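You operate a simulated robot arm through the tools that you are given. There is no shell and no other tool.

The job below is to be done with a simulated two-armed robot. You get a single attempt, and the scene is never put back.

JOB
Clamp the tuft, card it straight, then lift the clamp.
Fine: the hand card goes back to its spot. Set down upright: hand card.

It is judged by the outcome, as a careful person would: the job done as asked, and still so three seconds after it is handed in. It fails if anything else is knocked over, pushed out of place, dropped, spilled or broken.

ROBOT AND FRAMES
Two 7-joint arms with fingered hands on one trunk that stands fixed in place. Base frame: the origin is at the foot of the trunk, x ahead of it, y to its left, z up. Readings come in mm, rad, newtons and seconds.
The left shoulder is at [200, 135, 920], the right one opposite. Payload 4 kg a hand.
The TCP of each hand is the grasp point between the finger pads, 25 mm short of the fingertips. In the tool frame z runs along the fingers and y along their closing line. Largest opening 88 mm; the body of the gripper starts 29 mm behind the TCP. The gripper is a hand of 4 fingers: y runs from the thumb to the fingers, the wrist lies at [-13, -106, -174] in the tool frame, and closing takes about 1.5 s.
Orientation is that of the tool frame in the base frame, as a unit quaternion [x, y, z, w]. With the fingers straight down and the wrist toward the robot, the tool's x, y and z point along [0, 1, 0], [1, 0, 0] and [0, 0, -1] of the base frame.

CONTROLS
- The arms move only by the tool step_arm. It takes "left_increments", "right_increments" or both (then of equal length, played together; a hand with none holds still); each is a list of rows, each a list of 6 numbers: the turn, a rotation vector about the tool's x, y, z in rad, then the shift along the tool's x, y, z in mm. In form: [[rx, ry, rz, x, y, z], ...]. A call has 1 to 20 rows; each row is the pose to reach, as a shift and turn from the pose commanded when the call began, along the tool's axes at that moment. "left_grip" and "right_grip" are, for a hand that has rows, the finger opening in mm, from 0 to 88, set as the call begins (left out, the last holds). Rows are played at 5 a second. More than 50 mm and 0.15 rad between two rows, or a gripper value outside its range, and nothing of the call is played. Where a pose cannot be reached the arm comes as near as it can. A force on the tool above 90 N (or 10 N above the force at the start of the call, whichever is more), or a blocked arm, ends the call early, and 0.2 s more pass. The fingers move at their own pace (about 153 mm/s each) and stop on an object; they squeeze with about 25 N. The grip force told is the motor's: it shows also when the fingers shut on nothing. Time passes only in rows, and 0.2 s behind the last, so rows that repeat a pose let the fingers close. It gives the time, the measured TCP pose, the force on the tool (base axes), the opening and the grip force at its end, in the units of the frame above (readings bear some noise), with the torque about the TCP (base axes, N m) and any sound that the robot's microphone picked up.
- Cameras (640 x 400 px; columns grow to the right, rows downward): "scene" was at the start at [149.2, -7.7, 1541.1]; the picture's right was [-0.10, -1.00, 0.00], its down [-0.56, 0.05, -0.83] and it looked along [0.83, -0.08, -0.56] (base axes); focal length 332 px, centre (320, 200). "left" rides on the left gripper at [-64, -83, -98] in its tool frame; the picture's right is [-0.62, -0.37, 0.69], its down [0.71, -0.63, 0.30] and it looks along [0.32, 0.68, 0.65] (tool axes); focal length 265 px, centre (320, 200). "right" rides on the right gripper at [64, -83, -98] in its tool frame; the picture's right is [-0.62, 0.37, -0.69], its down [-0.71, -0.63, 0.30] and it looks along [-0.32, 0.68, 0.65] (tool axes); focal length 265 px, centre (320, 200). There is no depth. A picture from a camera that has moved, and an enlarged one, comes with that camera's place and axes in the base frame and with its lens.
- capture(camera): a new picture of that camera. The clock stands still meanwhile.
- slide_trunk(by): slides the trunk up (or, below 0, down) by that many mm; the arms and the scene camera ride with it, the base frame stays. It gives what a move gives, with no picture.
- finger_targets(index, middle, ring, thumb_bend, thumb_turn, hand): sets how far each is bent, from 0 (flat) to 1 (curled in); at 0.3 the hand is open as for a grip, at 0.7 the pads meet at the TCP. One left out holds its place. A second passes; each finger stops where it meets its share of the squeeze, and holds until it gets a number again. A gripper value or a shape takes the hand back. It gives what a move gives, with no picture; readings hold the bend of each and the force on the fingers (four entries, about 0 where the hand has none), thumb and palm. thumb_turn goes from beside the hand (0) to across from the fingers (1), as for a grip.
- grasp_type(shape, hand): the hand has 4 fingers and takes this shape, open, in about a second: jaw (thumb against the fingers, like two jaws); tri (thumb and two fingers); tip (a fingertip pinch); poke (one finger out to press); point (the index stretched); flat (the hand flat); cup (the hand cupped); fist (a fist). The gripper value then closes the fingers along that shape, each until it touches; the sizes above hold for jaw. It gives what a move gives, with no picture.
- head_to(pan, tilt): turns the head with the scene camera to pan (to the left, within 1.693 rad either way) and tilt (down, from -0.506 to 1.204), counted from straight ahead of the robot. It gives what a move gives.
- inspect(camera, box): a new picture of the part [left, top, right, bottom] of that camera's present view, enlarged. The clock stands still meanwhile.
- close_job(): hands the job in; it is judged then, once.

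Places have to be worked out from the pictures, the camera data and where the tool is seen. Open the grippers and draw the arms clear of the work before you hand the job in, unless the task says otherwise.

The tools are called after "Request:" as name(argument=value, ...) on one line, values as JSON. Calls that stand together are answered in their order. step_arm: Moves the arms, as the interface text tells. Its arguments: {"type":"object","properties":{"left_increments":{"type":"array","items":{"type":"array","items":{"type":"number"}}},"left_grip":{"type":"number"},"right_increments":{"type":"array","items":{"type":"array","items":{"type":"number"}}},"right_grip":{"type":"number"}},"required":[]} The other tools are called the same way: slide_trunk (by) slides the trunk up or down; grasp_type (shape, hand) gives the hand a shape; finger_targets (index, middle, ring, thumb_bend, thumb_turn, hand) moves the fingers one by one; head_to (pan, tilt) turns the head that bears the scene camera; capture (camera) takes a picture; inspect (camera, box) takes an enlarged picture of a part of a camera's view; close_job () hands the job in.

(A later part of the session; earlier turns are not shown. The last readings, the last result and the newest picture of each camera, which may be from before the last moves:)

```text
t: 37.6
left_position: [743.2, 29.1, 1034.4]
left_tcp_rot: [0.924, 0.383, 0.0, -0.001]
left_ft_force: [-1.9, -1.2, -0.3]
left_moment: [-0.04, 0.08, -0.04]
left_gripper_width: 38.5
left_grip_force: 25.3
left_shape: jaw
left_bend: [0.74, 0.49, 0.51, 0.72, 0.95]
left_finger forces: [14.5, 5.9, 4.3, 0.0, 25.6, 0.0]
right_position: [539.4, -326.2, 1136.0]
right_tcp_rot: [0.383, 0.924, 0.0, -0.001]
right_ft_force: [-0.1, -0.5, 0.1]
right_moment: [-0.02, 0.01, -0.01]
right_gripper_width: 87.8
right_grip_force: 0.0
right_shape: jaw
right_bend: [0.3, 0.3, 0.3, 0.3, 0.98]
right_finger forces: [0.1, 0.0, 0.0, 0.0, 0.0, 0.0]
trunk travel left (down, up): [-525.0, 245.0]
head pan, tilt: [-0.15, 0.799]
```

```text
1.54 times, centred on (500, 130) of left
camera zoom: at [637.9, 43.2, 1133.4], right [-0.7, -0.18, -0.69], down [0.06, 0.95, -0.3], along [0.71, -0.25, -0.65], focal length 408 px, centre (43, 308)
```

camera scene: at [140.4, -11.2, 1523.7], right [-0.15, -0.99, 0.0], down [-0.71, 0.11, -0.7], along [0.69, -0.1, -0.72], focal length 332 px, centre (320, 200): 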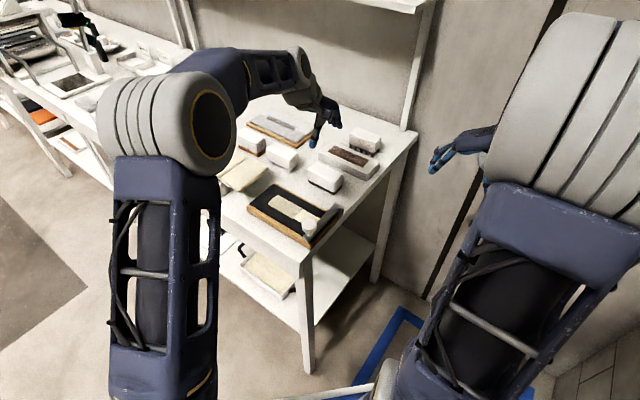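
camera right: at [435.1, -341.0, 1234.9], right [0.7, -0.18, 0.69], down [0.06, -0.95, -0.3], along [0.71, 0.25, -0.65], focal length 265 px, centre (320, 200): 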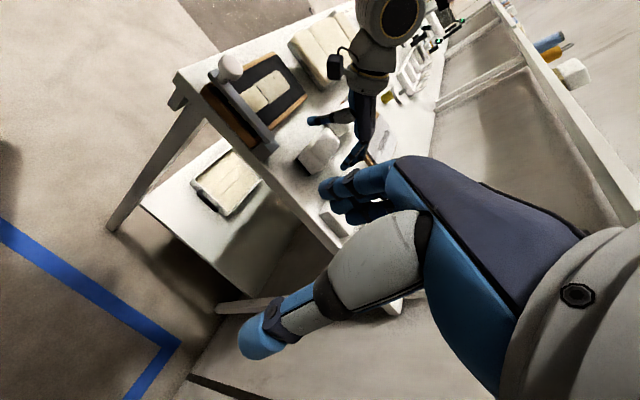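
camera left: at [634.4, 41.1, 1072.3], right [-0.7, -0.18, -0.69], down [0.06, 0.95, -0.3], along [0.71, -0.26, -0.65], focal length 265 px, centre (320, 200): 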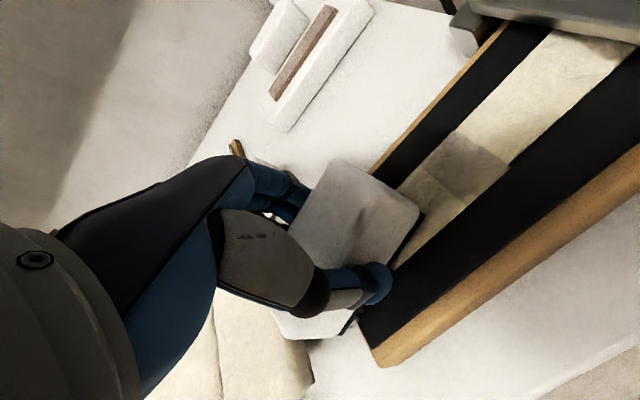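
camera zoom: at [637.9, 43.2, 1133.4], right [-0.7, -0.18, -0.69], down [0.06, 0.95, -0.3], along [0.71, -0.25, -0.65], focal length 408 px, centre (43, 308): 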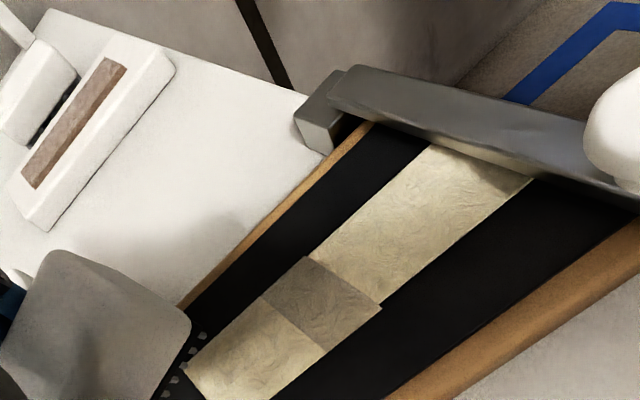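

The far part of the tuft (p≈479–530) now looks straight while a strip near its middle is still rough. The card seems tilted in the hand; I zoom in on it.

Request:
inspect(camera="scene", box=[230, 130, 310, 200])

Request:
inspect(camera="right", box=[260, 0, 380, 110])

Request:
inspect(camera="left", box=[230, 130, 470, 350])

```text
5.71 times, centred on (270, 165) of scene
camera zoom: at [140.9, -11.4, 1523.6], right [-0.15, -0.99, 0.0], down [-0.71, 0.11, -0.7], along [0.69, -0.1, -0.72], focal length 1894 px, centre (606, 400)
```

zoom: 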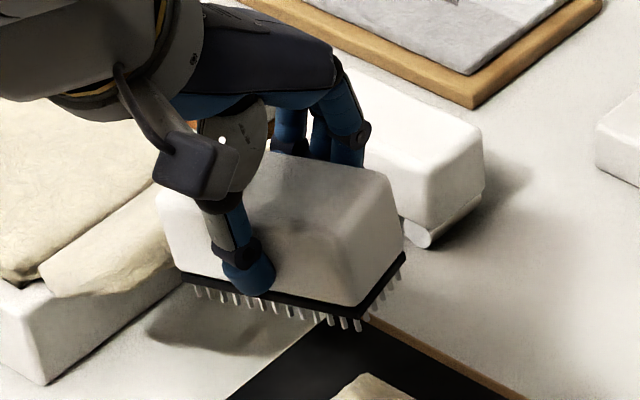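

```text
3.64 times, centred on (320, 55) of right
camera zoom: at [435.3, -340.9, 1234.8], right [0.7, -0.18, 0.69], down [0.06, -0.95, -0.3], along [0.71, 0.25, -0.65], focal length 965 px, centre (320, 727)
```

zoom: 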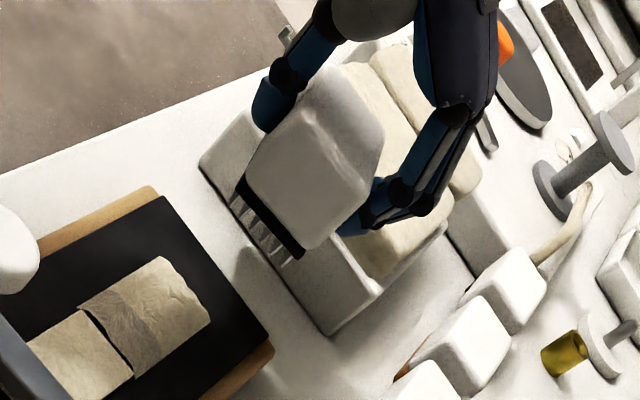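

```text
1.82 times, centred on (350, 240) of left
camera zoom: at [637.9, 43.2, 1133.4], right [-0.7, -0.18, -0.69], down [0.06, 0.95, -0.3], along [0.71, -0.25, -0.65], focal length 483 px, centre (266, 127)
```

zoom: 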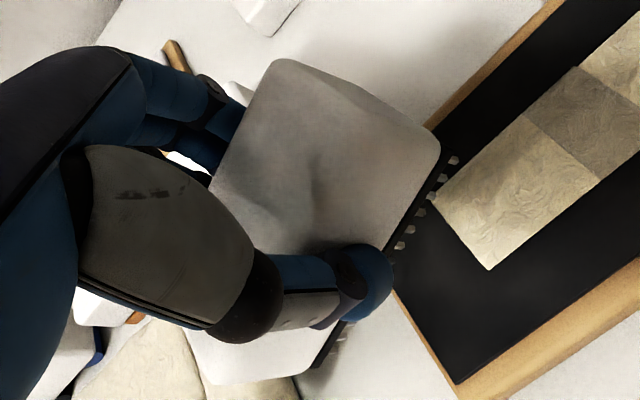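

The card tipped forward in my grip as its middle passed beyond the tuft's end. I'll take it back over its spot, set it down flat there, and regrip lower before the next stroke.

Request:
step_arm(left_increments=[[0, 0, 0, -16, 28, 0], [0, 0, 0, -32, 57, 0], [0, 0, 0, -48, 85, 0], [0, 0, 0, -65, 114, 0], [0, 0, 0, -81, 142, 0], [0, 0, 0, -81, 142, 20], [0, 0, 0, -81, 142, 45]])

Request:
inspect(camera="scene", box=[285, 130, 365, 200])

Request:
inspect(camera="right", box=[260, 90, 380, 200])

Request:
inspect(camera="scene", box=[240, 165, 340, 235])

```text
t: 39.2
left_position: [784.3, -130.9, 988.6]
left_tcp_rot: [0.924, 0.382, 0.0, 0.0]
left_ft_force: [-0.1, -0.3, -2.0]
left_moment: [0.01, -0.02, 0.0]
left_gripper_width: 38.8
left_grip_force: 25.2
left_shape: jaw
left_bend: [0.74, 0.49, 0.5, 0.72, 0.96]
left_finger forces: [14.5, 6.8, 4.3, 0.0, 25.5, 0.0]
right_position: [538.7, -327.4, 1137.3]
right_tcp_rot: [0.384, 0.923, 0.0, 0.0]
right_ft_force: [-0.4, -0.2, -0.6]
right_moment: [0.02, 0.01, 0.0]
right_gripper_width: 87.8
right_grip_force: 0.0
right_shape: jaw
right_bend: [0.3, 0.3, 0.3, 0.3, 0.98]
right_finger forces: [0.1, 0.0, 0.0, 0.0, 0.0, 0.0]
trunk travel left (down, up): [-525.0, 245.0]
head pan, tilt: [-0.15, 0.799]
```

```text
5.71 times, centred on (325, 165) of scene
camera zoom: at [140.7, -11.4, 1523.7], right [-0.15, -0.99, 0.0], down [-0.71, 0.11, -0.7], along [0.69, -0.1, -0.72], focal length 1894 px, centre (291, 400)
```

zoom: 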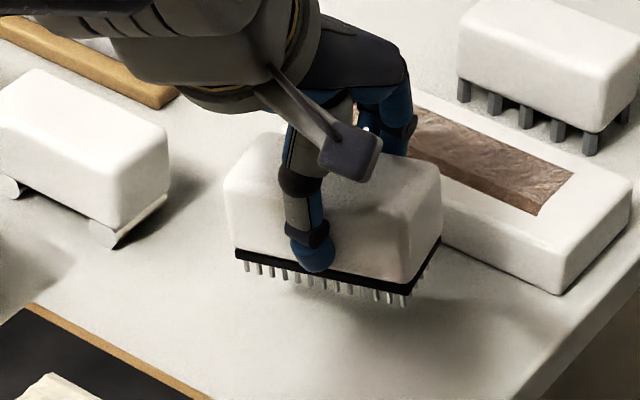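

```text
3.64 times, centred on (320, 145) of right
camera zoom: at [435.1, -341.0, 1234.9], right [0.7, -0.18, 0.69], down [0.06, -0.95, -0.3], along [0.71, 0.25, -0.65], focal length 965 px, centre (320, 400)
```

zoom: 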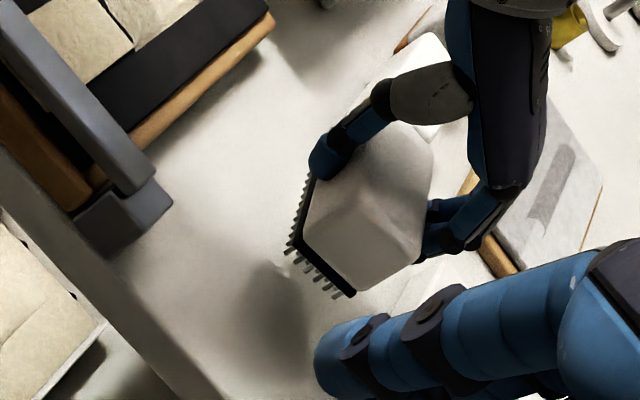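

```text
5.71 times, centred on (290, 200) of scene
camera zoom: at [140.7, -11.4, 1523.7], right [-0.15, -0.99, 0.0], down [-0.71, 0.11, -0.7], along [0.69, -0.1, -0.72], focal length 1894 px, centre (491, 200)
```

zoom: 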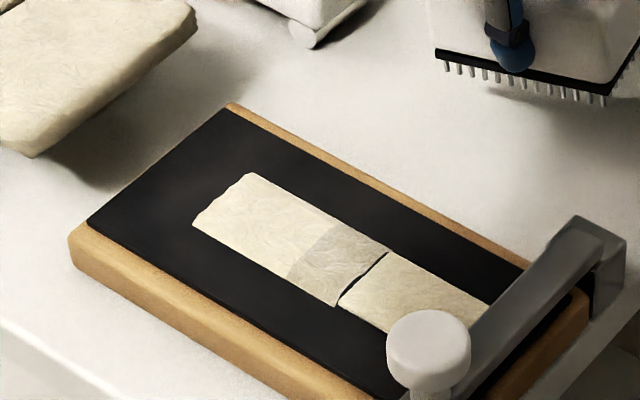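

The tuft's clamp end and board are unmoved. I turn the hand back about 0.14 rad to undo the card's yaw and lower it toward its spot.

Request:
step_arm(left_increments=[[0, 0, 0.07, 0, 0, 8], [0, 0, 0.14, 0, 0, 16], [0, 0, 0.14, 0, 0, 24]])

Request:
inspect(camera="scene", box=[285, 130, 365, 200])

Request:
inspect(camera="left", box=[230, 130, 510, 350])

```text
t: 40.0
left_position: [785.6, -130.2, 963.7]
left_tcp_rot: [0.948, 0.317, -0.001, 0.0]
left_ft_force: [-0.5, -0.9, -1.6]
left_moment: [0.03, 0.01, -0.01]
left_gripper_width: 38.7
left_grip_force: 25.0
left_shape: jaw
left_bend: [0.74, 0.49, 0.5, 0.72, 0.96]
left_finger forces: [14.6, 6.7, 4.3, 0.0, 25.5, 0.0]
right_position: [538.6, -328.6, 1137.1]
right_tcp_rot: [0.383, 0.924, 0.0, 0.0]
right_ft_force: [-0.1, -0.7, 0.0]
right_moment: [0.04, 0.01, 0.0]
right_gripper_width: 87.8
right_grip_force: 0.1
right_shape: jaw
right_bend: [0.3, 0.3, 0.3, 0.3, 0.98]
right_finger forces: [0.1, 0.1, 0.0, 0.0, 0.1, 0.0]
trunk travel left (down, up): [-525.0, 245.0]
head pan, tilt: [-0.15, 0.799]
```

```text
5.71 times, centred on (325, 165) of scene
camera zoom: at [140.8, -11.5, 1523.6], right [-0.15, -0.99, 0.0], down [-0.71, 0.11, -0.7], along [0.69, -0.1, -0.72], focal length 1894 px, centre (291, 400)
```

zoom: 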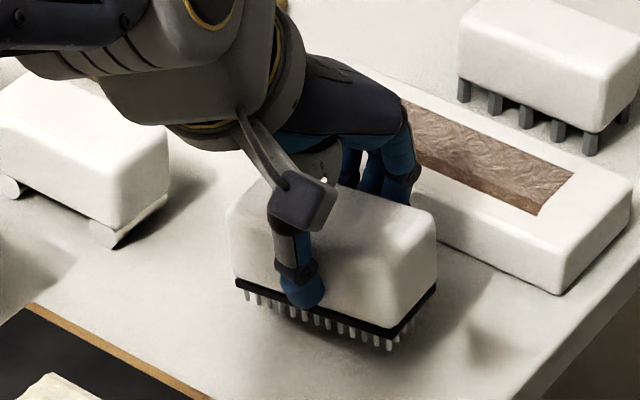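

```text
1.82 times, centred on (370, 240) of left
camera zoom: at [682.7, -101.3, 1063.6], right [-0.72, -0.08, -0.69], down [0.19, 0.93, -0.3], along [0.67, -0.35, -0.65], focal length 483 px, centre (229, 127)
```

zoom: 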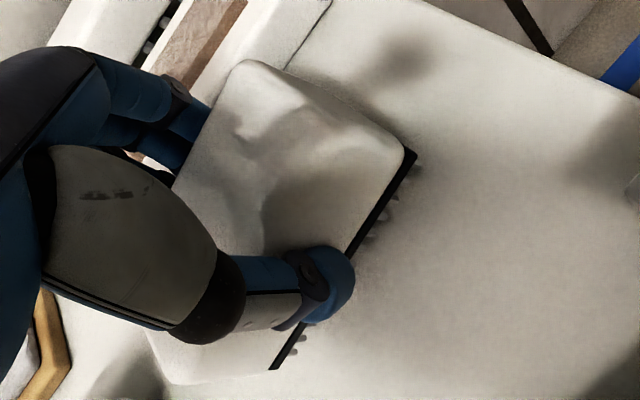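

The yaw looks corrected; the remaining tilt is pitch. I lower slowly so the low end touches and the card levels on the table.

Request:
step_arm(left_increments=[[0, 0, 0, 0, 0, 3], [0, 0, 0, 0, 0, 6], [0, 0, 0, 0, 0, 8]])

Request:
inspect(camera="scene", box=[295, 155, 355, 200])

```text
t: 40.8
left_position: [784.8, -129.9, 956.2]
left_tcp_rot: [0.948, 0.318, 0.001, 0.0]
left_ft_force: [-0.1, 0.0, -0.9]
left_moment: [-0.02, 0.03, -0.02]
left_gripper_width: 38.7
left_grip_force: 25.4
left_shape: jaw
left_bend: [0.74, 0.49, 0.5, 0.72, 0.96]
left_finger forces: [14.6, 6.7, 4.2, 0.1, 25.7, 0.0]
right_position: [539.1, -326.7, 1136.2]
right_tcp_rot: [0.383, 0.924, 0.0, 0.0]
right_ft_force: [0.4, -0.8, 0.5]
right_moment: [0.06, 0.0, 0.0]
right_gripper_width: 87.9
right_grip_force: 0.1
right_shape: jaw
right_bend: [0.3, 0.3, 0.3, 0.3, 0.98]
right_finger forces: [0.1, 0.0, 0.1, 0.1, 0.0, 0.0]
trunk travel left (down, up): [-525.0, 245.0]
head pan, tilt: [-0.15, 0.799]
```

```text
8.89 times, centred on (325, 178) of scene
camera zoom: at [140.8, -11.4, 1523.6], right [-0.15, -0.99, 0.0], down [-0.71, 0.11, -0.7], along [0.69, -0.1, -0.72], focal length 2947 px, centre (276, 400)
```

zoom: 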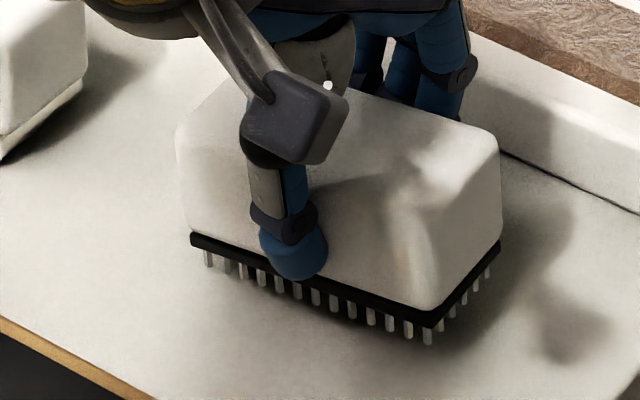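

It still hovers, and sits about 8 mm short along the bench. I shift it 8 mm and lower until it touches.

Request:
step_arm(left_increments=[[0, 0, 0.02, 4, -0.5, 0], [0, 0, 0.04, 8, -1.1, 0], [0, 0, 0.04, 8, -1.1, 2], [0, 0, 0.04, 8, -1.1, 4]])

Request:
step_arm(left_increments=[[0, 0, 0, 0, 0, 1.5], [0, 0, 0, 0, 0, 3], [0, 0, 0, 0, 0, 3]])

Request:
inspect(camera="scene", box=[295, 155, 355, 200])

```text
t: 41.8
left_position: [790.6, -124.7, 952.7]
left_tcp_rot: [0.955, 0.298, 0.0, -0.001]
left_ft_force: [0.0, -0.8, -1.1]
left_moment: [-0.03, -0.03, -0.03]
left_gripper_width: 38.6
left_grip_force: 24.7
left_shape: jaw
left_bend: [0.74, 0.5, 0.5, 0.72, 0.96]
left_finger forces: [14.5, 6.6, 4.4, 0.0, 25.8, 0.0]
right_position: [539.7, -327.6, 1137.1]
right_tcp_rot: [0.383, 0.924, 0.0, 0.0]
right_ft_force: [0.6, 0.1, 0.6]
right_moment: [0.0, 0.0, 0.02]
right_gripper_width: 87.9
right_grip_force: 0.1
right_shape: jaw
right_bend: [0.3, 0.3, 0.3, 0.3, 0.98]
right_finger forces: [0.1, 0.0, 0.0, 0.0, 0.1, 0.1]
trunk travel left (down, up): [-525.0, 245.0]
head pan, tilt: [-0.15, 0.799]
```

```text
t: 42.6
left_position: [789.0, -125.6, 949.1]
left_tcp_rot: [0.955, 0.298, 0.0, 0.001]
left_ft_force: [-2.1, -2.1, 3.9]
left_moment: [0.01, -0.04, 0.0]
left_gripper_width: 38.5
left_grip_force: 25.5
left_shape: jaw
left_bend: [0.74, 0.49, 0.49, 0.72, 0.96]
left_finger forces: [14.1, 6.8, 4.1, 0.0, 26.4, 0.0]
right_position: [539.2, -327.4, 1137.2]
right_tcp_rot: [0.383, 0.924, 0.0, 0.0]
right_ft_force: [0.5, 0.7, -0.3]
right_moment: [0.03, -0.03, -0.03]
right_gripper_width: 87.5
right_grip_force: 0.1
right_shape: jaw
right_bend: [0.3, 0.3, 0.3, 0.3, 0.98]
right_finger forces: [0.0, 0.0, 0.1, 0.1, 0.0, 0.0]
trunk travel left (down, up): [-525.0, 245.0]
head pan, tilt: [-0.15, 0.799]
```

```text
8.89 times, centred on (325, 178) of scene
camera zoom: at [140.6, -11.5, 1523.7], right [-0.15, -0.99, 0.0], down [-0.71, 0.11, -0.7], along [0.69, -0.1, -0.72], focal length 2947 px, centre (276, 400)
```

zoom: 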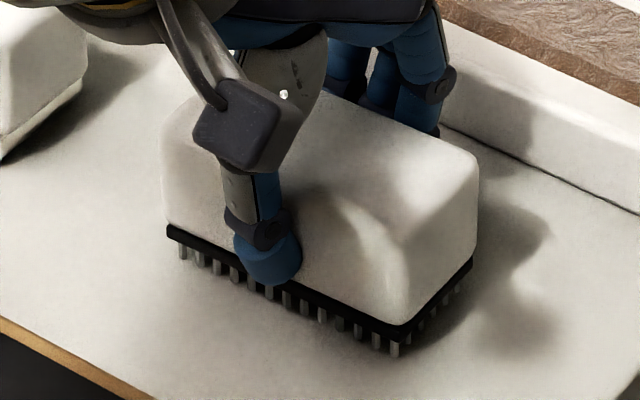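

Touching now, and the position matches the original within a couple of mm. I press 2–3 mm more to level it and then open the hand gently.

Request:
step_arm(left_increments=[[0, 0, 0, 0, 0, 1.5], [0, 0, 0, 0, 0, 3], [0, 0, 0, 0, 0, 3]])

Request:
inspect(camera="scene", box=[295, 155, 355, 200])

```text
t: 43.4
left_position: [790.3, -124.4, 947.1]
left_tcp_rot: [0.954, 0.298, 0.0, 0.001]
left_ft_force: [-6.8, -1.4, 13.1]
left_moment: [0.03, 0.06, -0.03]
left_gripper_width: 39.2
left_grip_force: 25.1
left_shape: jaw
left_bend: [0.74, 0.49, 0.49, 0.72, 0.96]
left_finger forces: [13.4, 7.1, 3.6, 0.0, 27.8, 0.0]
right_position: [538.4, -327.2, 1136.8]
right_tcp_rot: [0.383, 0.924, -0.001, 0.001]
right_ft_force: [-0.1, -0.7, 0.1]
right_moment: [-0.01, 0.01, 0.01]
right_gripper_width: 88.0
right_grip_force: 0.0
right_shape: jaw
right_bend: [0.3, 0.3, 0.3, 0.3, 0.98]
right_finger forces: [0.0, 0.0, 0.0, 0.0, 0.0, 0.0]
trunk travel left (down, up): [-525.0, 245.0]
head pan, tilt: [-0.15, 0.799]
```

```text
8.89 times, centred on (325, 178) of scene
camera zoom: at [140.2, -11.4, 1523.8], right [-0.15, -0.99, 0.0], down [-0.71, 0.11, -0.7], along [0.69, -0.1, -0.72], focal length 2947 px, centre (276, 400)
```

zoom: 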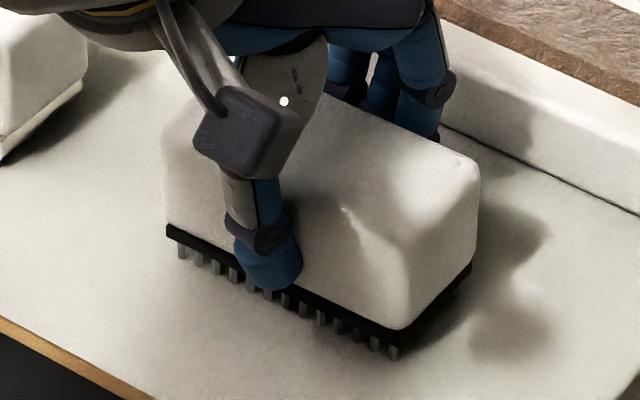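

The card is level and in its original place. I open the hand, then turn it back square and regrip lower for better hold.

Request:
step_arm(left_increments=[[0, 0, 0, 0, 0, 0], [0, 0, 0, 0, 0, 0], [0, 0, 0, 0, 0, 0], [0, 0, 0, 0, 0, -3], [0, 0, 0, 0, 0, -6]], left_grip=88)

Request:
inspect(camera="scene", box=[295, 155, 355, 200])

Request:
inspect(camera="left", box=[220, 130, 500, 370])

```text
t: 44.6
left_position: [789.8, -124.1, 952.6]
left_tcp_rot: [0.954, 0.298, 0.0, 0.001]
left_ft_force: [-0.4, -0.5, 0.1]
left_moment: [-0.01, -0.02, 0.02]
left_gripper_width: 87.7
left_grip_force: 0.1
left_shape: jaw
left_bend: [0.3, 0.3, 0.3, 0.3, 0.98]
left_finger forces: [0.0, 0.1, 0.1, 0.0, 0.0, 0.1]
right_position: [539.5, -327.1, 1137.2]
right_tcp_rot: [0.382, 0.924, 0.0, 0.0]
right_ft_force: [-0.3, 0.3, 0.3]
right_moment: [-0.01, -0.02, 0.02]
right_gripper_width: 87.9
right_grip_force: 0.0
right_shape: jaw
right_bend: [0.3, 0.3, 0.3, 0.3, 0.98]
right_finger forces: [0.0, 0.0, 0.0, 0.0, 0.0, 0.0]
trunk travel left (down, up): [-525.0, 245.0]
head pan, tilt: [-0.15, 0.799]
```

```text
8.89 times, centred on (325, 178) of scene
camera zoom: at [140.8, -11.4, 1523.6], right [-0.15, -0.99, 0.0], down [-0.71, 0.11, -0.7], along [0.69, -0.1, -0.72], focal length 2947 px, centre (276, 400)
```

zoom: 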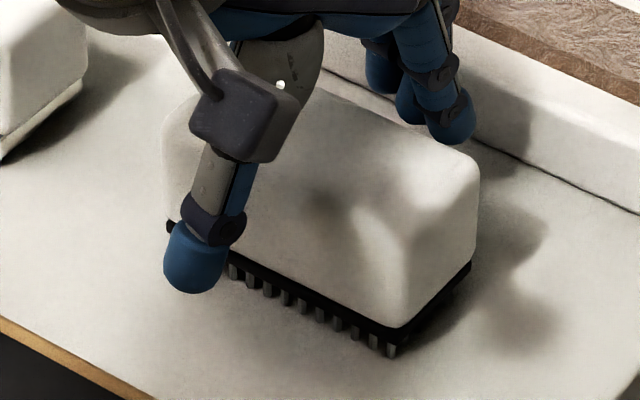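

```text
1.67 times, centred on (360, 250) of left
camera zoom: at [689.4, -91.0, 1051.2], right [-0.72, -0.05, -0.69], down [0.23, 0.92, -0.3], along [0.66, -0.38, -0.65], focal length 442 px, centre (253, 117)
```

zoom: 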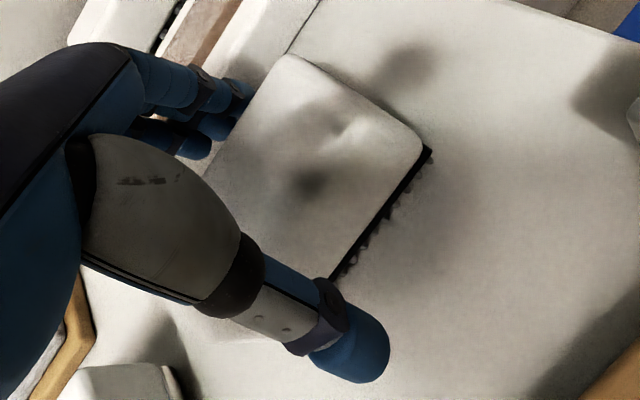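

The card stands level at its original place. I square the hand, shift back 10 mm so the thumb is centred on the card, and go lower.

Request:
step_arm(left_increments=[[0, 0, -0.09, 0, 0, 0], [0, 0, -0.18, 0, 0, 0]])

Request:
step_arm(left_increments=[[0, 0, 0, -6, 0, 4], [0, 0, 0, -10.5, 0, 10], [0, 0, 0, -10.5, 0, 14]])

Request:
inspect(camera="scene", box=[285, 140, 375, 210])

Request:
inspect(camera="left", box=[220, 130, 500, 370])

```text
t: 45.2
left_position: [791.1, -124.6, 952.1]
left_tcp_rot: [0.923, 0.384, -0.001, 0.0]
left_ft_force: [-1.2, 0.2, 0.4]
left_moment: [0.0, -0.03, 0.0]
left_gripper_width: 87.8
left_grip_force: 0.0
left_shape: jaw
left_bend: [0.3, 0.3, 0.3, 0.3, 0.98]
left_finger forces: [0.1, 0.1, 0.0, 0.1, 0.1, 0.0]
right_position: [538.4, -327.4, 1137.0]
right_tcp_rot: [0.383, 0.924, 0.0, 0.0]
right_ft_force: [-0.2, -0.4, -0.4]
right_moment: [-0.02, -0.01, -0.02]
right_gripper_width: 87.8
right_grip_force: 0.0
right_shape: jaw
right_bend: [0.3, 0.3, 0.3, 0.3, 0.98]
right_finger forces: [0.1, 0.1, 0.0, 0.1, 0.0, 0.0]
trunk travel left (down, up): [-525.0, 245.0]
head pan, tilt: [-0.15, 0.799]
```

```text
t: 46.0
left_position: [781.9, -132.7, 938.0]
left_tcp_rot: [0.924, 0.382, 0.0, 0.001]
left_ft_force: [0.1, -0.6, -1.0]
left_moment: [0.02, 0.0, 0.0]
left_gripper_width: 87.4
left_grip_force: 0.1
left_shape: jaw
left_bend: [0.3, 0.3, 0.3, 0.3, 0.98]
left_finger forces: [0.0, 0.0, 0.1, 0.1, 0.0, 0.0]
right_position: [538.6, -327.5, 1137.3]
right_tcp_rot: [0.383, 0.924, 0.0, 0.0]
right_ft_force: [-0.1, -0.4, -0.3]
right_moment: [0.03, 0.03, 0.0]
right_gripper_width: 87.7
right_grip_force: 0.0
right_shape: jaw
right_bend: [0.3, 0.3, 0.3, 0.3, 0.98]
right_finger forces: [0.0, 0.0, 0.0, 0.0, 0.1, 0.0]
trunk travel left (down, up): [-525.0, 245.0]
head pan, tilt: [-0.15, 0.799]
```

```text
5.71 times, centred on (330, 175) of scene
camera zoom: at [140.8, -11.4, 1523.6], right [-0.15, -0.99, 0.0], down [-0.71, 0.11, -0.7], along [0.69, -0.1, -0.72], focal length 1894 px, centre (263, 343)
```

zoom: 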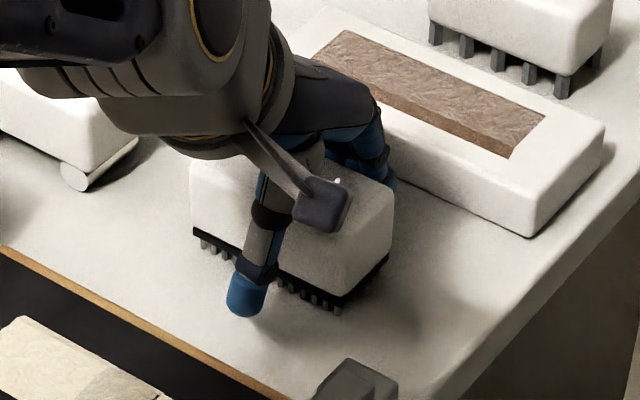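

```text
1.67 times, centred on (360, 250) of left
camera zoom: at [676.9, -117.4, 1037.2], right [-0.7, -0.18, -0.69], down [0.06, 0.95, -0.3], along [0.71, -0.25, -0.65], focal length 442 px, centre (253, 117)
```

zoom: 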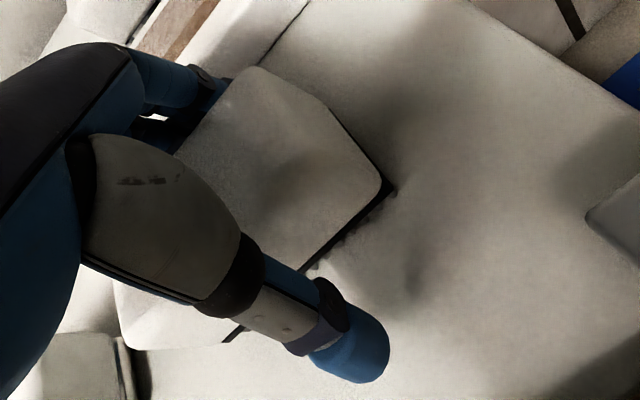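

Well placed. I close on the card again.

Request:
step_arm(left_increments=[[0, 0, 0, 0, 0, 0], [0, 0, 0, 0, 0, 0], [0, 0, 0, 0, 0, 0], [0, 0, 0, 0, 0, 0], [0, 0, 0, 0, 0, 0], [0, 0, 0, 0, 0, 0], [0, 0, 0, 0, 0, 0]], left_grip=25)

Request:
inspect(camera="scene", box=[295, 155, 355, 200])

```text
t: 47.6
left_position: [782.1, -131.4, 939.1]
left_tcp_rot: [0.924, 0.383, -0.001, 0.001]
left_ft_force: [0.3, 0.0, -0.1]
left_moment: [0.05, 0.01, -0.01]
left_gripper_width: 39.1
left_grip_force: 24.9
left_shape: jaw
left_bend: [0.74, 0.47, 0.44, 0.72, 1.0]
left_finger forces: [12.8, 6.9, 3.1, 0.1, 22.7, 0.0]
right_position: [539.7, -327.7, 1136.3]
right_tcp_rot: [0.383, 0.924, 0.0, 0.0]
right_ft_force: [0.2, -1.1, 0.4]
right_moment: [0.01, -0.02, -0.04]
right_gripper_width: 87.9
right_grip_force: 0.1
right_shape: jaw
right_bend: [0.3, 0.3, 0.3, 0.3, 0.98]
right_finger forces: [0.1, 0.0, 0.0, 0.0, 0.0, 0.1]
trunk travel left (down, up): [-525.0, 245.0]
head pan, tilt: [-0.15, 0.799]
```

```text
8.89 times, centred on (325, 178) of scene
camera zoom: at [140.8, -11.4, 1523.6], right [-0.15, -0.99, 0.0], down [-0.71, 0.11, -0.7], along [0.69, -0.1, -0.72], focal length 2947 px, centre (276, 400)
```

zoom: 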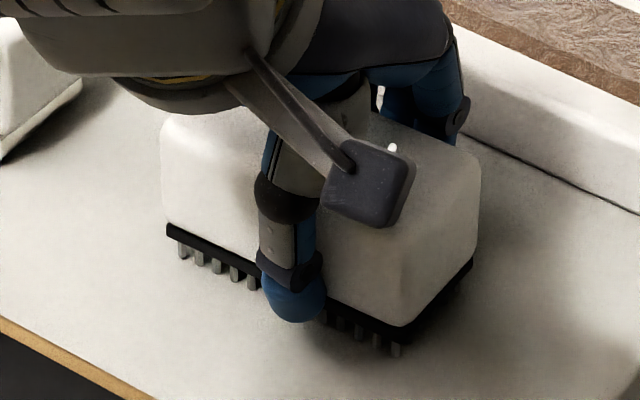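

Good grip, card unmoved on its spot (hand at p=460, q=646, z=939). I lift and carry it over the tuft's clamp end again.

Request:
step_arm(left_increments=[[0, 0, 0, 0, 0, -12], [0, 0, 0, 0, 0, -30], [0, 0, 0, 0, 0, -60], [0, 0, 0, 0, 0, -95], [0, 0, 0, -8, -35, -95], [0, 0, 0, -16, -70, -95], [0, 0, 0, -24, -105, -95], [0, 0, 0, -32, -141.5, -95], [0, 0, 0, -32, -141.5, -75], [0, 0, 0, -32, -141.5, -55], [0, 0, 0, -32, -141.5, -40]])

Request:
inspect(camera="scene", box=[240, 155, 350, 235])

Request:
inspect(camera="right", box=[200, 30, 320, 150])

```text
t: 50.0
left_position: [661.3, -54.1, 978.5]
left_tcp_rot: [0.923, 0.384, 0.001, 0.0]
left_ft_force: [0.2, -0.4, -0.5]
left_moment: [-0.03, 0.02, -0.01]
left_gripper_width: 38.8
left_grip_force: 24.7
left_shape: jaw
left_bend: [0.74, 0.47, 0.45, 0.72, 1.0]
left_finger forces: [12.9, 6.8, 3.1, 0.0, 22.8, 0.1]
right_position: [538.9, -327.4, 1135.8]
right_tcp_rot: [0.383, 0.924, -0.001, 0.0]
right_ft_force: [-0.8, 0.0, -0.2]
right_moment: [0.03, 0.03, 0.04]
right_gripper_width: 87.9
right_grip_force: 0.2
right_shape: jaw
right_bend: [0.3, 0.3, 0.3, 0.3, 0.98]
right_finger forces: [0.1, 0.0, 0.0, 0.0, 0.0, 0.0]
trunk travel left (down, up): [-525.0, 245.0]
head pan, tilt: [-0.15, 0.799]
```

```text
5.00 times, centred on (295, 195) of scene
camera zoom: at [140.7, -11.4, 1523.7], right [-0.15, -0.99, 0.0], down [-0.71, 0.11, -0.7], along [0.69, -0.1, -0.72], focal length 1658 px, centre (445, 225)
```

zoom: 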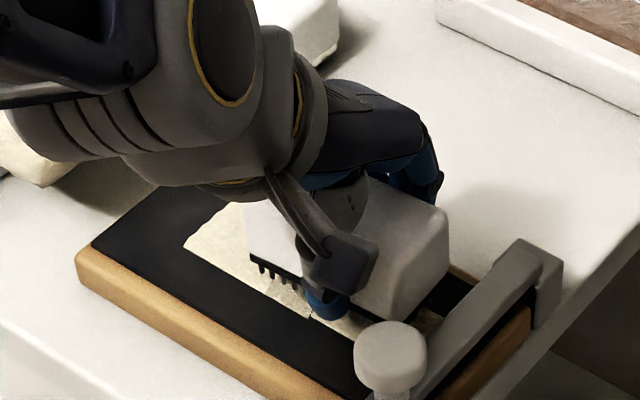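

```text
3.33 times, centred on (260, 90) of right
camera zoom: at [435.2, -340.9, 1234.9], right [0.7, -0.18, 0.69], down [0.06, -0.95, -0.3], along [0.71, 0.25, -0.65], focal length 885 px, centre (520, 567)
```

zoom: 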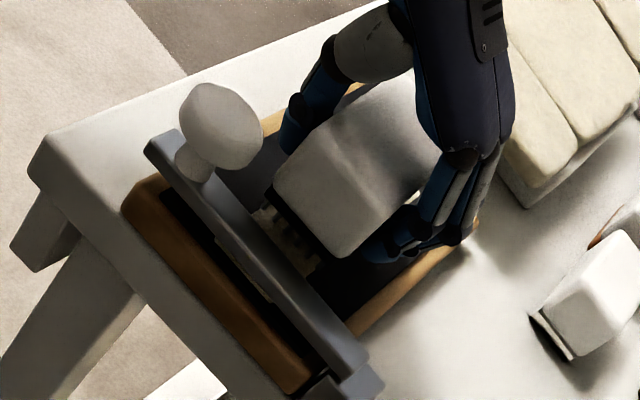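

Aligned, clear of the lever. I lower to touch the tuft again.

Request:
step_arm(left_increments=[[0, 0, 0, 0, 0, 5], [0, 0, 0, 0, 0, 9], [0, 0, 0, 0, 0, 12], [0, 0, 0, 0, 0, 12]])

Request:
step_arm(left_increments=[[0, 0, 0, 0, 0, 1.5], [0, 0, 0, 0, 0, 3], [0, 0, 0, 0, 0, 3]])

```text
t: 51.0
left_position: [661.3, -55.1, 965.6]
left_tcp_rot: [0.924, 0.383, 0.0, 0.001]
left_ft_force: [-0.5, 0.1, -1.8]
left_moment: [-0.01, -0.01, 0.0]
left_gripper_width: 39.3
left_grip_force: 25.5
left_shape: jaw
left_bend: [0.74, 0.47, 0.45, 0.72, 1.0]
left_finger forces: [12.9, 6.8, 3.0, 0.1, 22.8, 0.1]
right_position: [538.6, -326.6, 1135.9]
right_tcp_rot: [0.383, 0.924, -0.001, 0.0]
right_ft_force: [0.1, -1.4, 0.5]
right_moment: [0.04, -0.02, 0.01]
right_gripper_width: 88.0
right_grip_force: 0.0
right_shape: jaw
right_bend: [0.3, 0.3, 0.3, 0.3, 0.98]
right_finger forces: [0.0, 0.0, 0.0, 0.0, 0.0, 0.0]
trunk travel left (down, up): [-525.0, 245.0]
head pan, tilt: [-0.15, 0.799]
```

```text
t: 51.8
left_position: [659.0, -54.3, 963.7]
left_tcp_rot: [0.924, 0.383, 0.0, -0.001]
left_ft_force: [-0.7, 0.2, 0.4]
left_moment: [0.03, 0.0, 0.0]
left_gripper_width: 38.9
left_grip_force: 24.9
left_shape: jaw
left_bend: [0.74, 0.47, 0.44, 0.72, 1.0]
left_finger forces: [13.0, 6.9, 3.3, 0.1, 23.0, 0.1]
right_position: [538.5, -326.7, 1137.1]
right_tcp_rot: [0.382, 0.924, 0.0, 0.001]
right_ft_force: [0.0, 0.0, -0.3]
right_moment: [0.0, 0.01, -0.02]
right_gripper_width: 88.0
right_grip_force: 0.0
right_shape: jaw
right_bend: [0.3, 0.3, 0.3, 0.3, 0.98]
right_finger forces: [0.1, 0.1, 0.0, 0.0, 0.1, 0.1]
trunk travel left (down, up): [-525.0, 245.0]
head pan, tilt: [-0.15, 0.799]
```

Just touching at z≈964. I press about 2 mm further for roughly 12 N.

Request:
step_arm(left_increments=[[0, 0, 0, 0, 0, 1], [0, 0, 0, 0, 0, 1.8], [0, 0, 0, 0, 0, 1.8]])

```text
t: 52.6
left_position: [658.9, -53.2, 961.5]
left_tcp_rot: [0.924, 0.382, 0.001, 0.001]
left_ft_force: [1.5, -0.4, 13.3]
left_moment: [0.03, -0.02, -0.02]
left_gripper_width: 39.8
left_grip_force: 24.9
left_shape: jaw
left_bend: [0.74, 0.47, 0.44, 0.72, 1.0]
left_finger forces: [13.9, 7.8, 3.8, 0.0, 24.4, 0.1]
right_position: [538.0, -327.4, 1137.7]
right_tcp_rot: [0.382, 0.924, 0.0, 0.001]
right_ft_force: [-0.6, 0.5, 1.0]
right_moment: [-0.03, 0.02, -0.01]
right_gripper_width: 88.0
right_grip_force: 0.0
right_shape: jaw
right_bend: [0.3, 0.3, 0.3, 0.3, 0.98]
right_finger forces: [0.1, 0.0, 0.0, 0.1, 0.0, 0.1]
trunk travel left (down, up): [-525.0, 245.0]
head pan, tilt: [-0.15, 0.799]
```

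Pressing with about 13–15 N. I draw the card 48 mm along the tuft and look at the effect.

Request:
step_arm(left_increments=[[0, 0, 0, 8, 0, 0], [0, 0, 0, 16, 0, 0], [0, 0, 0, 24, 0, 0], [0, 0, 0, 32, 0, 0], [0, 0, 0, 40, 0, 0], [0, 0, 0, 48, 0, 0]])

Request:
inspect(camera="scene", box=[240, 155, 350, 235])

Request:
inspect(camera="left", box=[260, 0, 640, 300])

```text
t: 54.0
left_position: [693.7, -20.7, 961.7]
left_tcp_rot: [0.924, 0.383, 0.0, 0.001]
left_ft_force: [-3.7, -5.9, 15.7]
left_moment: [-0.13, 0.13, 0.01]
left_gripper_width: 39.8
left_grip_force: 24.7
left_shape: jaw
left_bend: [0.74, 0.48, 0.49, 0.73, 0.95]
left_finger forces: [15.5, 6.3, 3.1, 0.0, 25.3, 0.1]
right_position: [539.6, -327.0, 1137.2]
right_tcp_rot: [0.383, 0.924, 0.0, 0.0]
right_ft_force: [-0.4, 0.9, 1.4]
right_moment: [-0.03, 0.04, -0.01]
right_gripper_width: 87.9
right_grip_force: 0.1
right_shape: jaw
right_bend: [0.3, 0.3, 0.3, 0.3, 0.98]
right_finger forces: [0.1, 0.1, 0.1, 0.1, 0.0, 0.0]
trunk travel left (down, up): [-525.0, 245.0]
head pan, tilt: [-0.15, 0.799]
```

```text
5.00 times, centred on (295, 195) of scene
camera zoom: at [140.2, -11.6, 1523.7], right [-0.15, -0.99, 0.0], down [-0.71, 0.11, -0.7], along [0.69, -0.1, -0.72], focal length 1658 px, centre (445, 225)
```

zoom: 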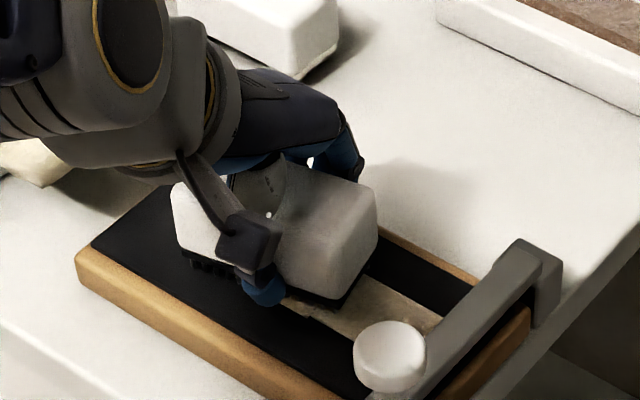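

```text
1.33 times, centred on (450, 150) of left
camera zoom: at [588.8, -6.6, 1060.4], right [-0.7, -0.18, -0.69], down [0.06, 0.95, -0.3], along [0.71, -0.25, -0.65], focal length 354 px, centre (147, 267)
```

zoom: 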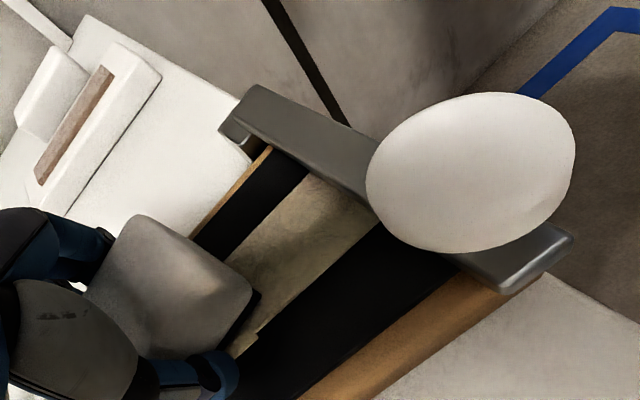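

Steady: 15 N press, 7 N drag. I continue, ending with the card's middle just short of the tuft's end, then lift while still moving.

Request:
step_arm(left_increments=[[0, 0, 0, 8, 0, 0], [0, 0, 0, 16, 0, 0], [0, 0, 0, 24, 0, 0], [0, 0, 0, 32, 0, 0], [0, 0, 0, 40, 0, 0]])

Request:
inspect(camera="scene", box=[240, 155, 350, 235])

Request:
inspect(camera="left", box=[260, 0, 640, 300])

```text
t: 55.2
left_position: [721.1, 7.9, 960.8]
left_tcp_rot: [0.924, 0.383, 0.0, 0.0]
left_ft_force: [-2.3, -4.0, 9.1]
left_moment: [-0.04, 0.11, 0.0]
left_gripper_width: 39.4
left_grip_force: 24.8
left_shape: jaw
left_bend: [0.74, 0.48, 0.5, 0.73, 0.95]
left_finger forces: [15.5, 6.0, 3.3, 0.0, 25.0, 0.0]
right_position: [539.1, -327.7, 1137.0]
right_tcp_rot: [0.383, 0.924, 0.0, 0.001]
right_ft_force: [0.8, 0.4, 0.2]
right_moment: [0.01, 0.02, -0.01]
right_gripper_width: 87.8
right_grip_force: 0.0
right_shape: jaw
right_bend: [0.3, 0.3, 0.3, 0.3, 0.98]
right_finger forces: [0.1, 0.0, 0.0, 0.0, 0.1, 0.0]
trunk travel left (down, up): [-525.0, 245.0]
head pan, tilt: [-0.15, 0.799]
```

```text
5.00 times, centred on (295, 195) of scene
camera zoom: at [140.5, -11.6, 1523.6], right [-0.15, -0.99, 0.0], down [-0.71, 0.11, -0.7], along [0.69, -0.1, -0.72], focal length 1658 px, centre (445, 225)
```

zoom: 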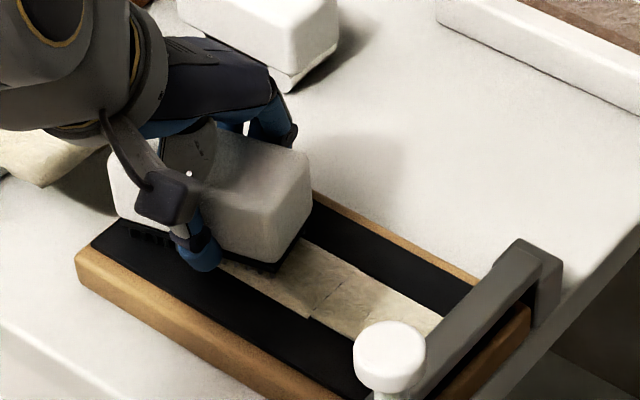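

```text
1.33 times, centred on (450, 150) of left
camera zoom: at [616.5, 22.7, 1060.5], right [-0.7, -0.18, -0.69], down [0.06, 0.95, -0.3], along [0.71, -0.25, -0.65], focal length 354 px, centre (147, 267)
```

zoom: 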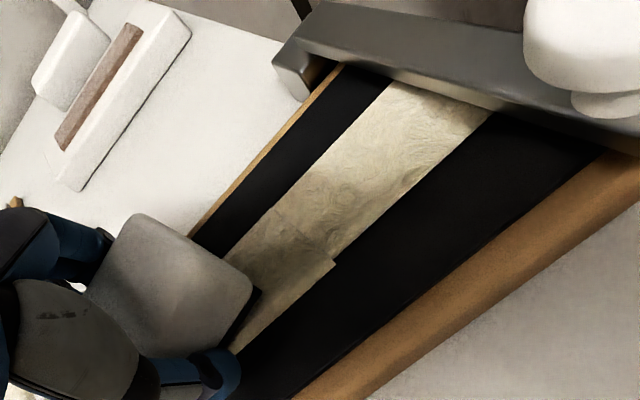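

The rough strip looks lighter now. I lift the card and inspect the whole tuft.

Request:
step_arm(left_increments=[[0, 0, 0, 3, 0, -10], [0, 0, 0, 6, 0, -35], [0, 0, 0, 6, 0, -70]])

Request:
inspect(camera="scene", box=[255, 175, 335, 225])

Request:
inspect(camera="right", box=[220, 50, 310, 140])

Request:
inspect(camera="left", box=[300, 0, 640, 300])

```text
t: 56.0
left_position: [727.3, 12.9, 1029.4]
left_tcp_rot: [0.924, 0.383, 0.001, 0.0]
left_ft_force: [0.3, -0.1, -1.6]
left_moment: [0.03, 0.05, 0.02]
left_gripper_width: 39.4
left_grip_force: 25.2
left_shape: jaw
left_bend: [0.74, 0.48, 0.5, 0.73, 0.96]
left_finger forces: [14.7, 6.8, 4.0, 0.0, 25.7, 0.0]
right_position: [539.5, -327.1, 1135.9]
right_tcp_rot: [0.384, 0.924, 0.0, -0.001]
right_ft_force: [0.1, -0.5, 0.0]
right_moment: [-0.01, 0.01, 0.0]
right_gripper_width: 87.9
right_grip_force: 0.1
right_shape: jaw
right_bend: [0.3, 0.3, 0.3, 0.3, 0.98]
right_finger forces: [0.0, 0.0, 0.0, 0.0, 0.0, 0.0]
trunk travel left (down, up): [-525.0, 245.0]
head pan, tilt: [-0.15, 0.799]
```

```text
8.00 times, centred on (295, 200) of scene
camera zoom: at [141.0, -11.3, 1523.5], right [-0.15, -0.99, 0.0], down [-0.71, 0.11, -0.7], along [0.69, -0.1, -0.72], focal length 2652 px, centre (520, 200)
```

zoom: 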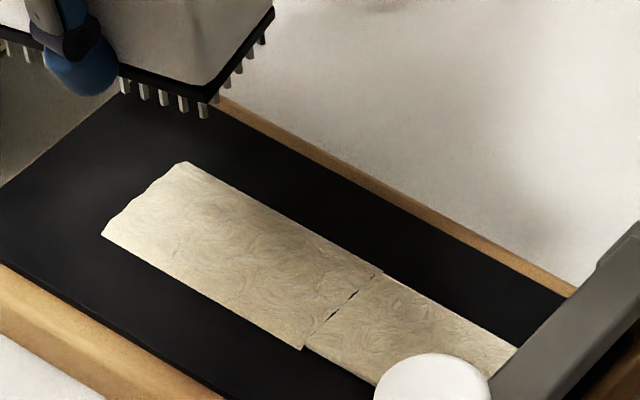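

```text
4.44 times, centred on (265, 95) of right
camera zoom: at [435.4, -340.9, 1234.8], right [0.7, -0.18, 0.69], down [0.06, -0.95, -0.3], along [0.71, 0.25, -0.65], focal length 1180 px, centre (564, 667)
```

zoom: 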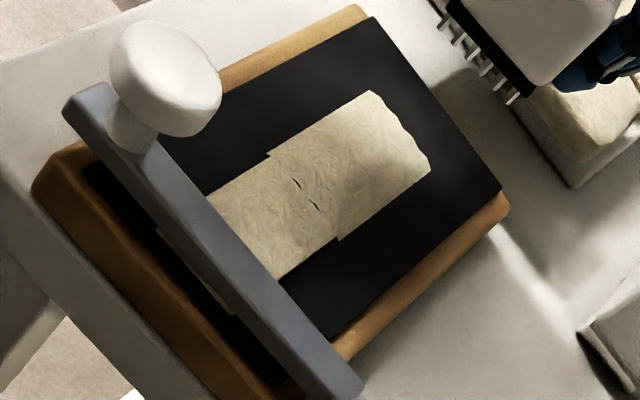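

```text
1.33 times, centred on (470, 150) of left
camera zoom: at [621.5, 27.0, 1129.4], right [-0.7, -0.18, -0.69], down [0.06, 0.95, -0.3], along [0.71, -0.25, -0.65], focal length 354 px, centre (120, 267)
```

zoom: 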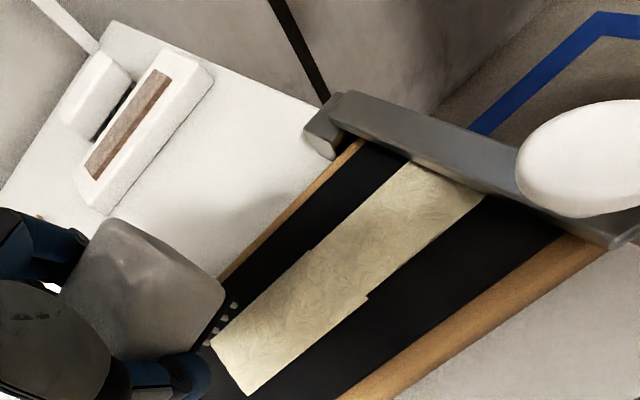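

The tuft now looks evenly light along its whole length. I zoom in tighter to be sure no rough part remains.

Request:
inspect(camera="scene", box=[264, 190, 312, 222])

Request:
inspect(camera="right", box=[240, 60, 290, 110])

Request:
inspect(camera="scene", box=[235, 145, 295, 195])

```text
12.50 times, centred on (288, 206) of scene
camera zoom: at [141.0, -11.3, 1523.5], right [-0.15, -0.99, 0.0], down [-0.71, 0.11, -0.7], along [0.69, -0.1, -0.72], focal length 4144 px, centre (720, 125)
```

zoom: 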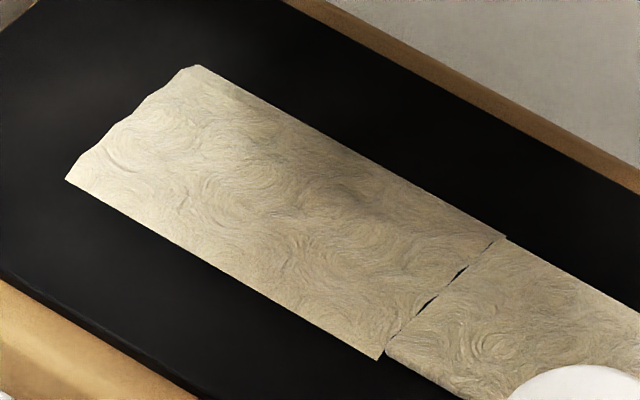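

```text
8.00 times, centred on (265, 85) of right
camera zoom: at [435.4, -340.9, 1234.8], right [0.7, -0.18, 0.69], down [0.06, -0.95, -0.3], along [0.71, 0.25, -0.65], focal length 2123 px, centre (760, 1120)
```

zoom: 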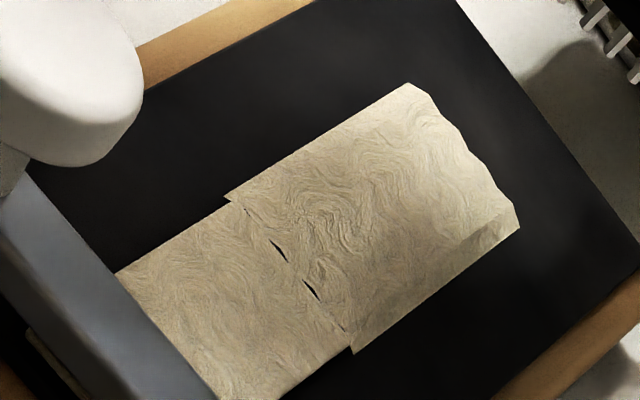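

```text
8.00 times, centred on (265, 170) of scene
camera zoom: at [141.0, -11.3, 1523.5], right [-0.15, -0.99, 0.0], down [-0.71, 0.11, -0.7], along [0.69, -0.1, -0.72], focal length 2652 px, centre (760, 440)
```

zoom: 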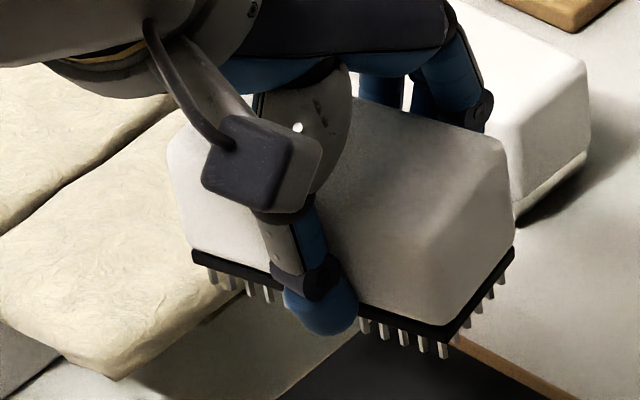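

No rough part remains and the board hasn't shifted, so the carding is done. I carry the card back over its spot, staying a bit above the table.

Request:
step_arm(left_increments=[[0, 0, 0, -12, 28, 0], [0, 0, 0, -24, 57, 0], [0, 0, 0, -36, 85, 0], [0, 0, 0, -48, 113, 0], [0, 0, 0, -60, 141, 0], [0, 0, 0, -60, 141, 25], [0, 0, 0, -60, 141, 50], [0, 0, 0, -60, 141, 70]])

Request:
inspect(camera="scene", box=[295, 155, 355, 200])

Request:
inspect(camera="left", box=[220, 130, 500, 370])

```text
t: 57.8
left_position: [783.0, -130.6, 961.5]
left_tcp_rot: [0.924, 0.382, 0.0, 0.0]
left_ft_force: [0.0, 0.9, -0.9]
left_moment: [-0.02, 0.02, -0.02]
left_gripper_width: 39.3
left_grip_force: 25.2
left_shape: jaw
left_bend: [0.74, 0.48, 0.49, 0.73, 0.96]
left_finger forces: [14.6, 6.9, 4.1, 0.1, 25.7, 0.1]
right_position: [538.9, -326.4, 1137.1]
right_tcp_rot: [0.383, 0.924, 0.001, 0.0]
right_ft_force: [-0.3, -0.5, 0.1]
right_moment: [0.0, 0.02, -0.01]
right_gripper_width: 87.7
right_grip_force: 0.1
right_shape: jaw
right_bend: [0.3, 0.3, 0.3, 0.3, 0.98]
right_finger forces: [0.0, 0.0, 0.1, 0.0, 0.0, 0.0]
trunk travel left (down, up): [-525.0, 245.0]
head pan, tilt: [-0.15, 0.799]
```

```text
8.89 times, centred on (325, 178) of scene
camera zoom: at [140.7, -11.4, 1523.7], right [-0.15, -0.99, 0.0], down [-0.71, 0.11, -0.7], along [0.69, -0.1, -0.72], focal length 2947 px, centre (276, 400)
```

zoom: 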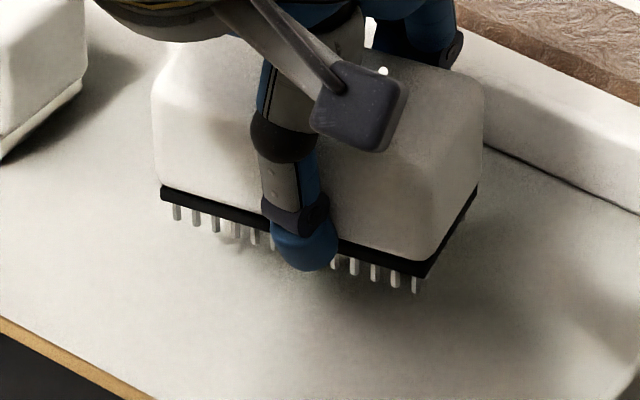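

```text
1.67 times, centred on (360, 250) of left
camera zoom: at [678.3, -115.0, 1060.8], right [-0.7, -0.18, -0.69], down [0.06, 0.95, -0.3], along [0.71, -0.25, -0.65], focal length 442 px, centre (253, 117)
```

zoom: 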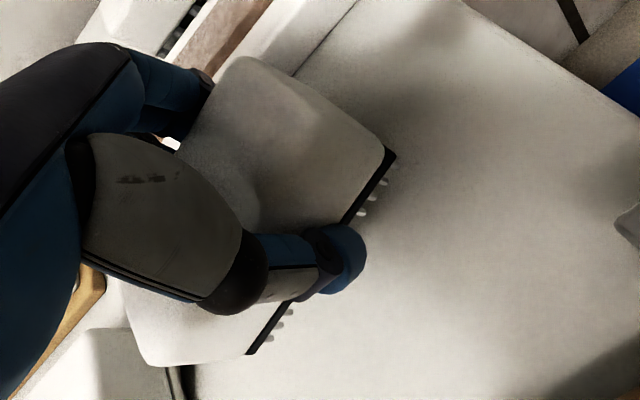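

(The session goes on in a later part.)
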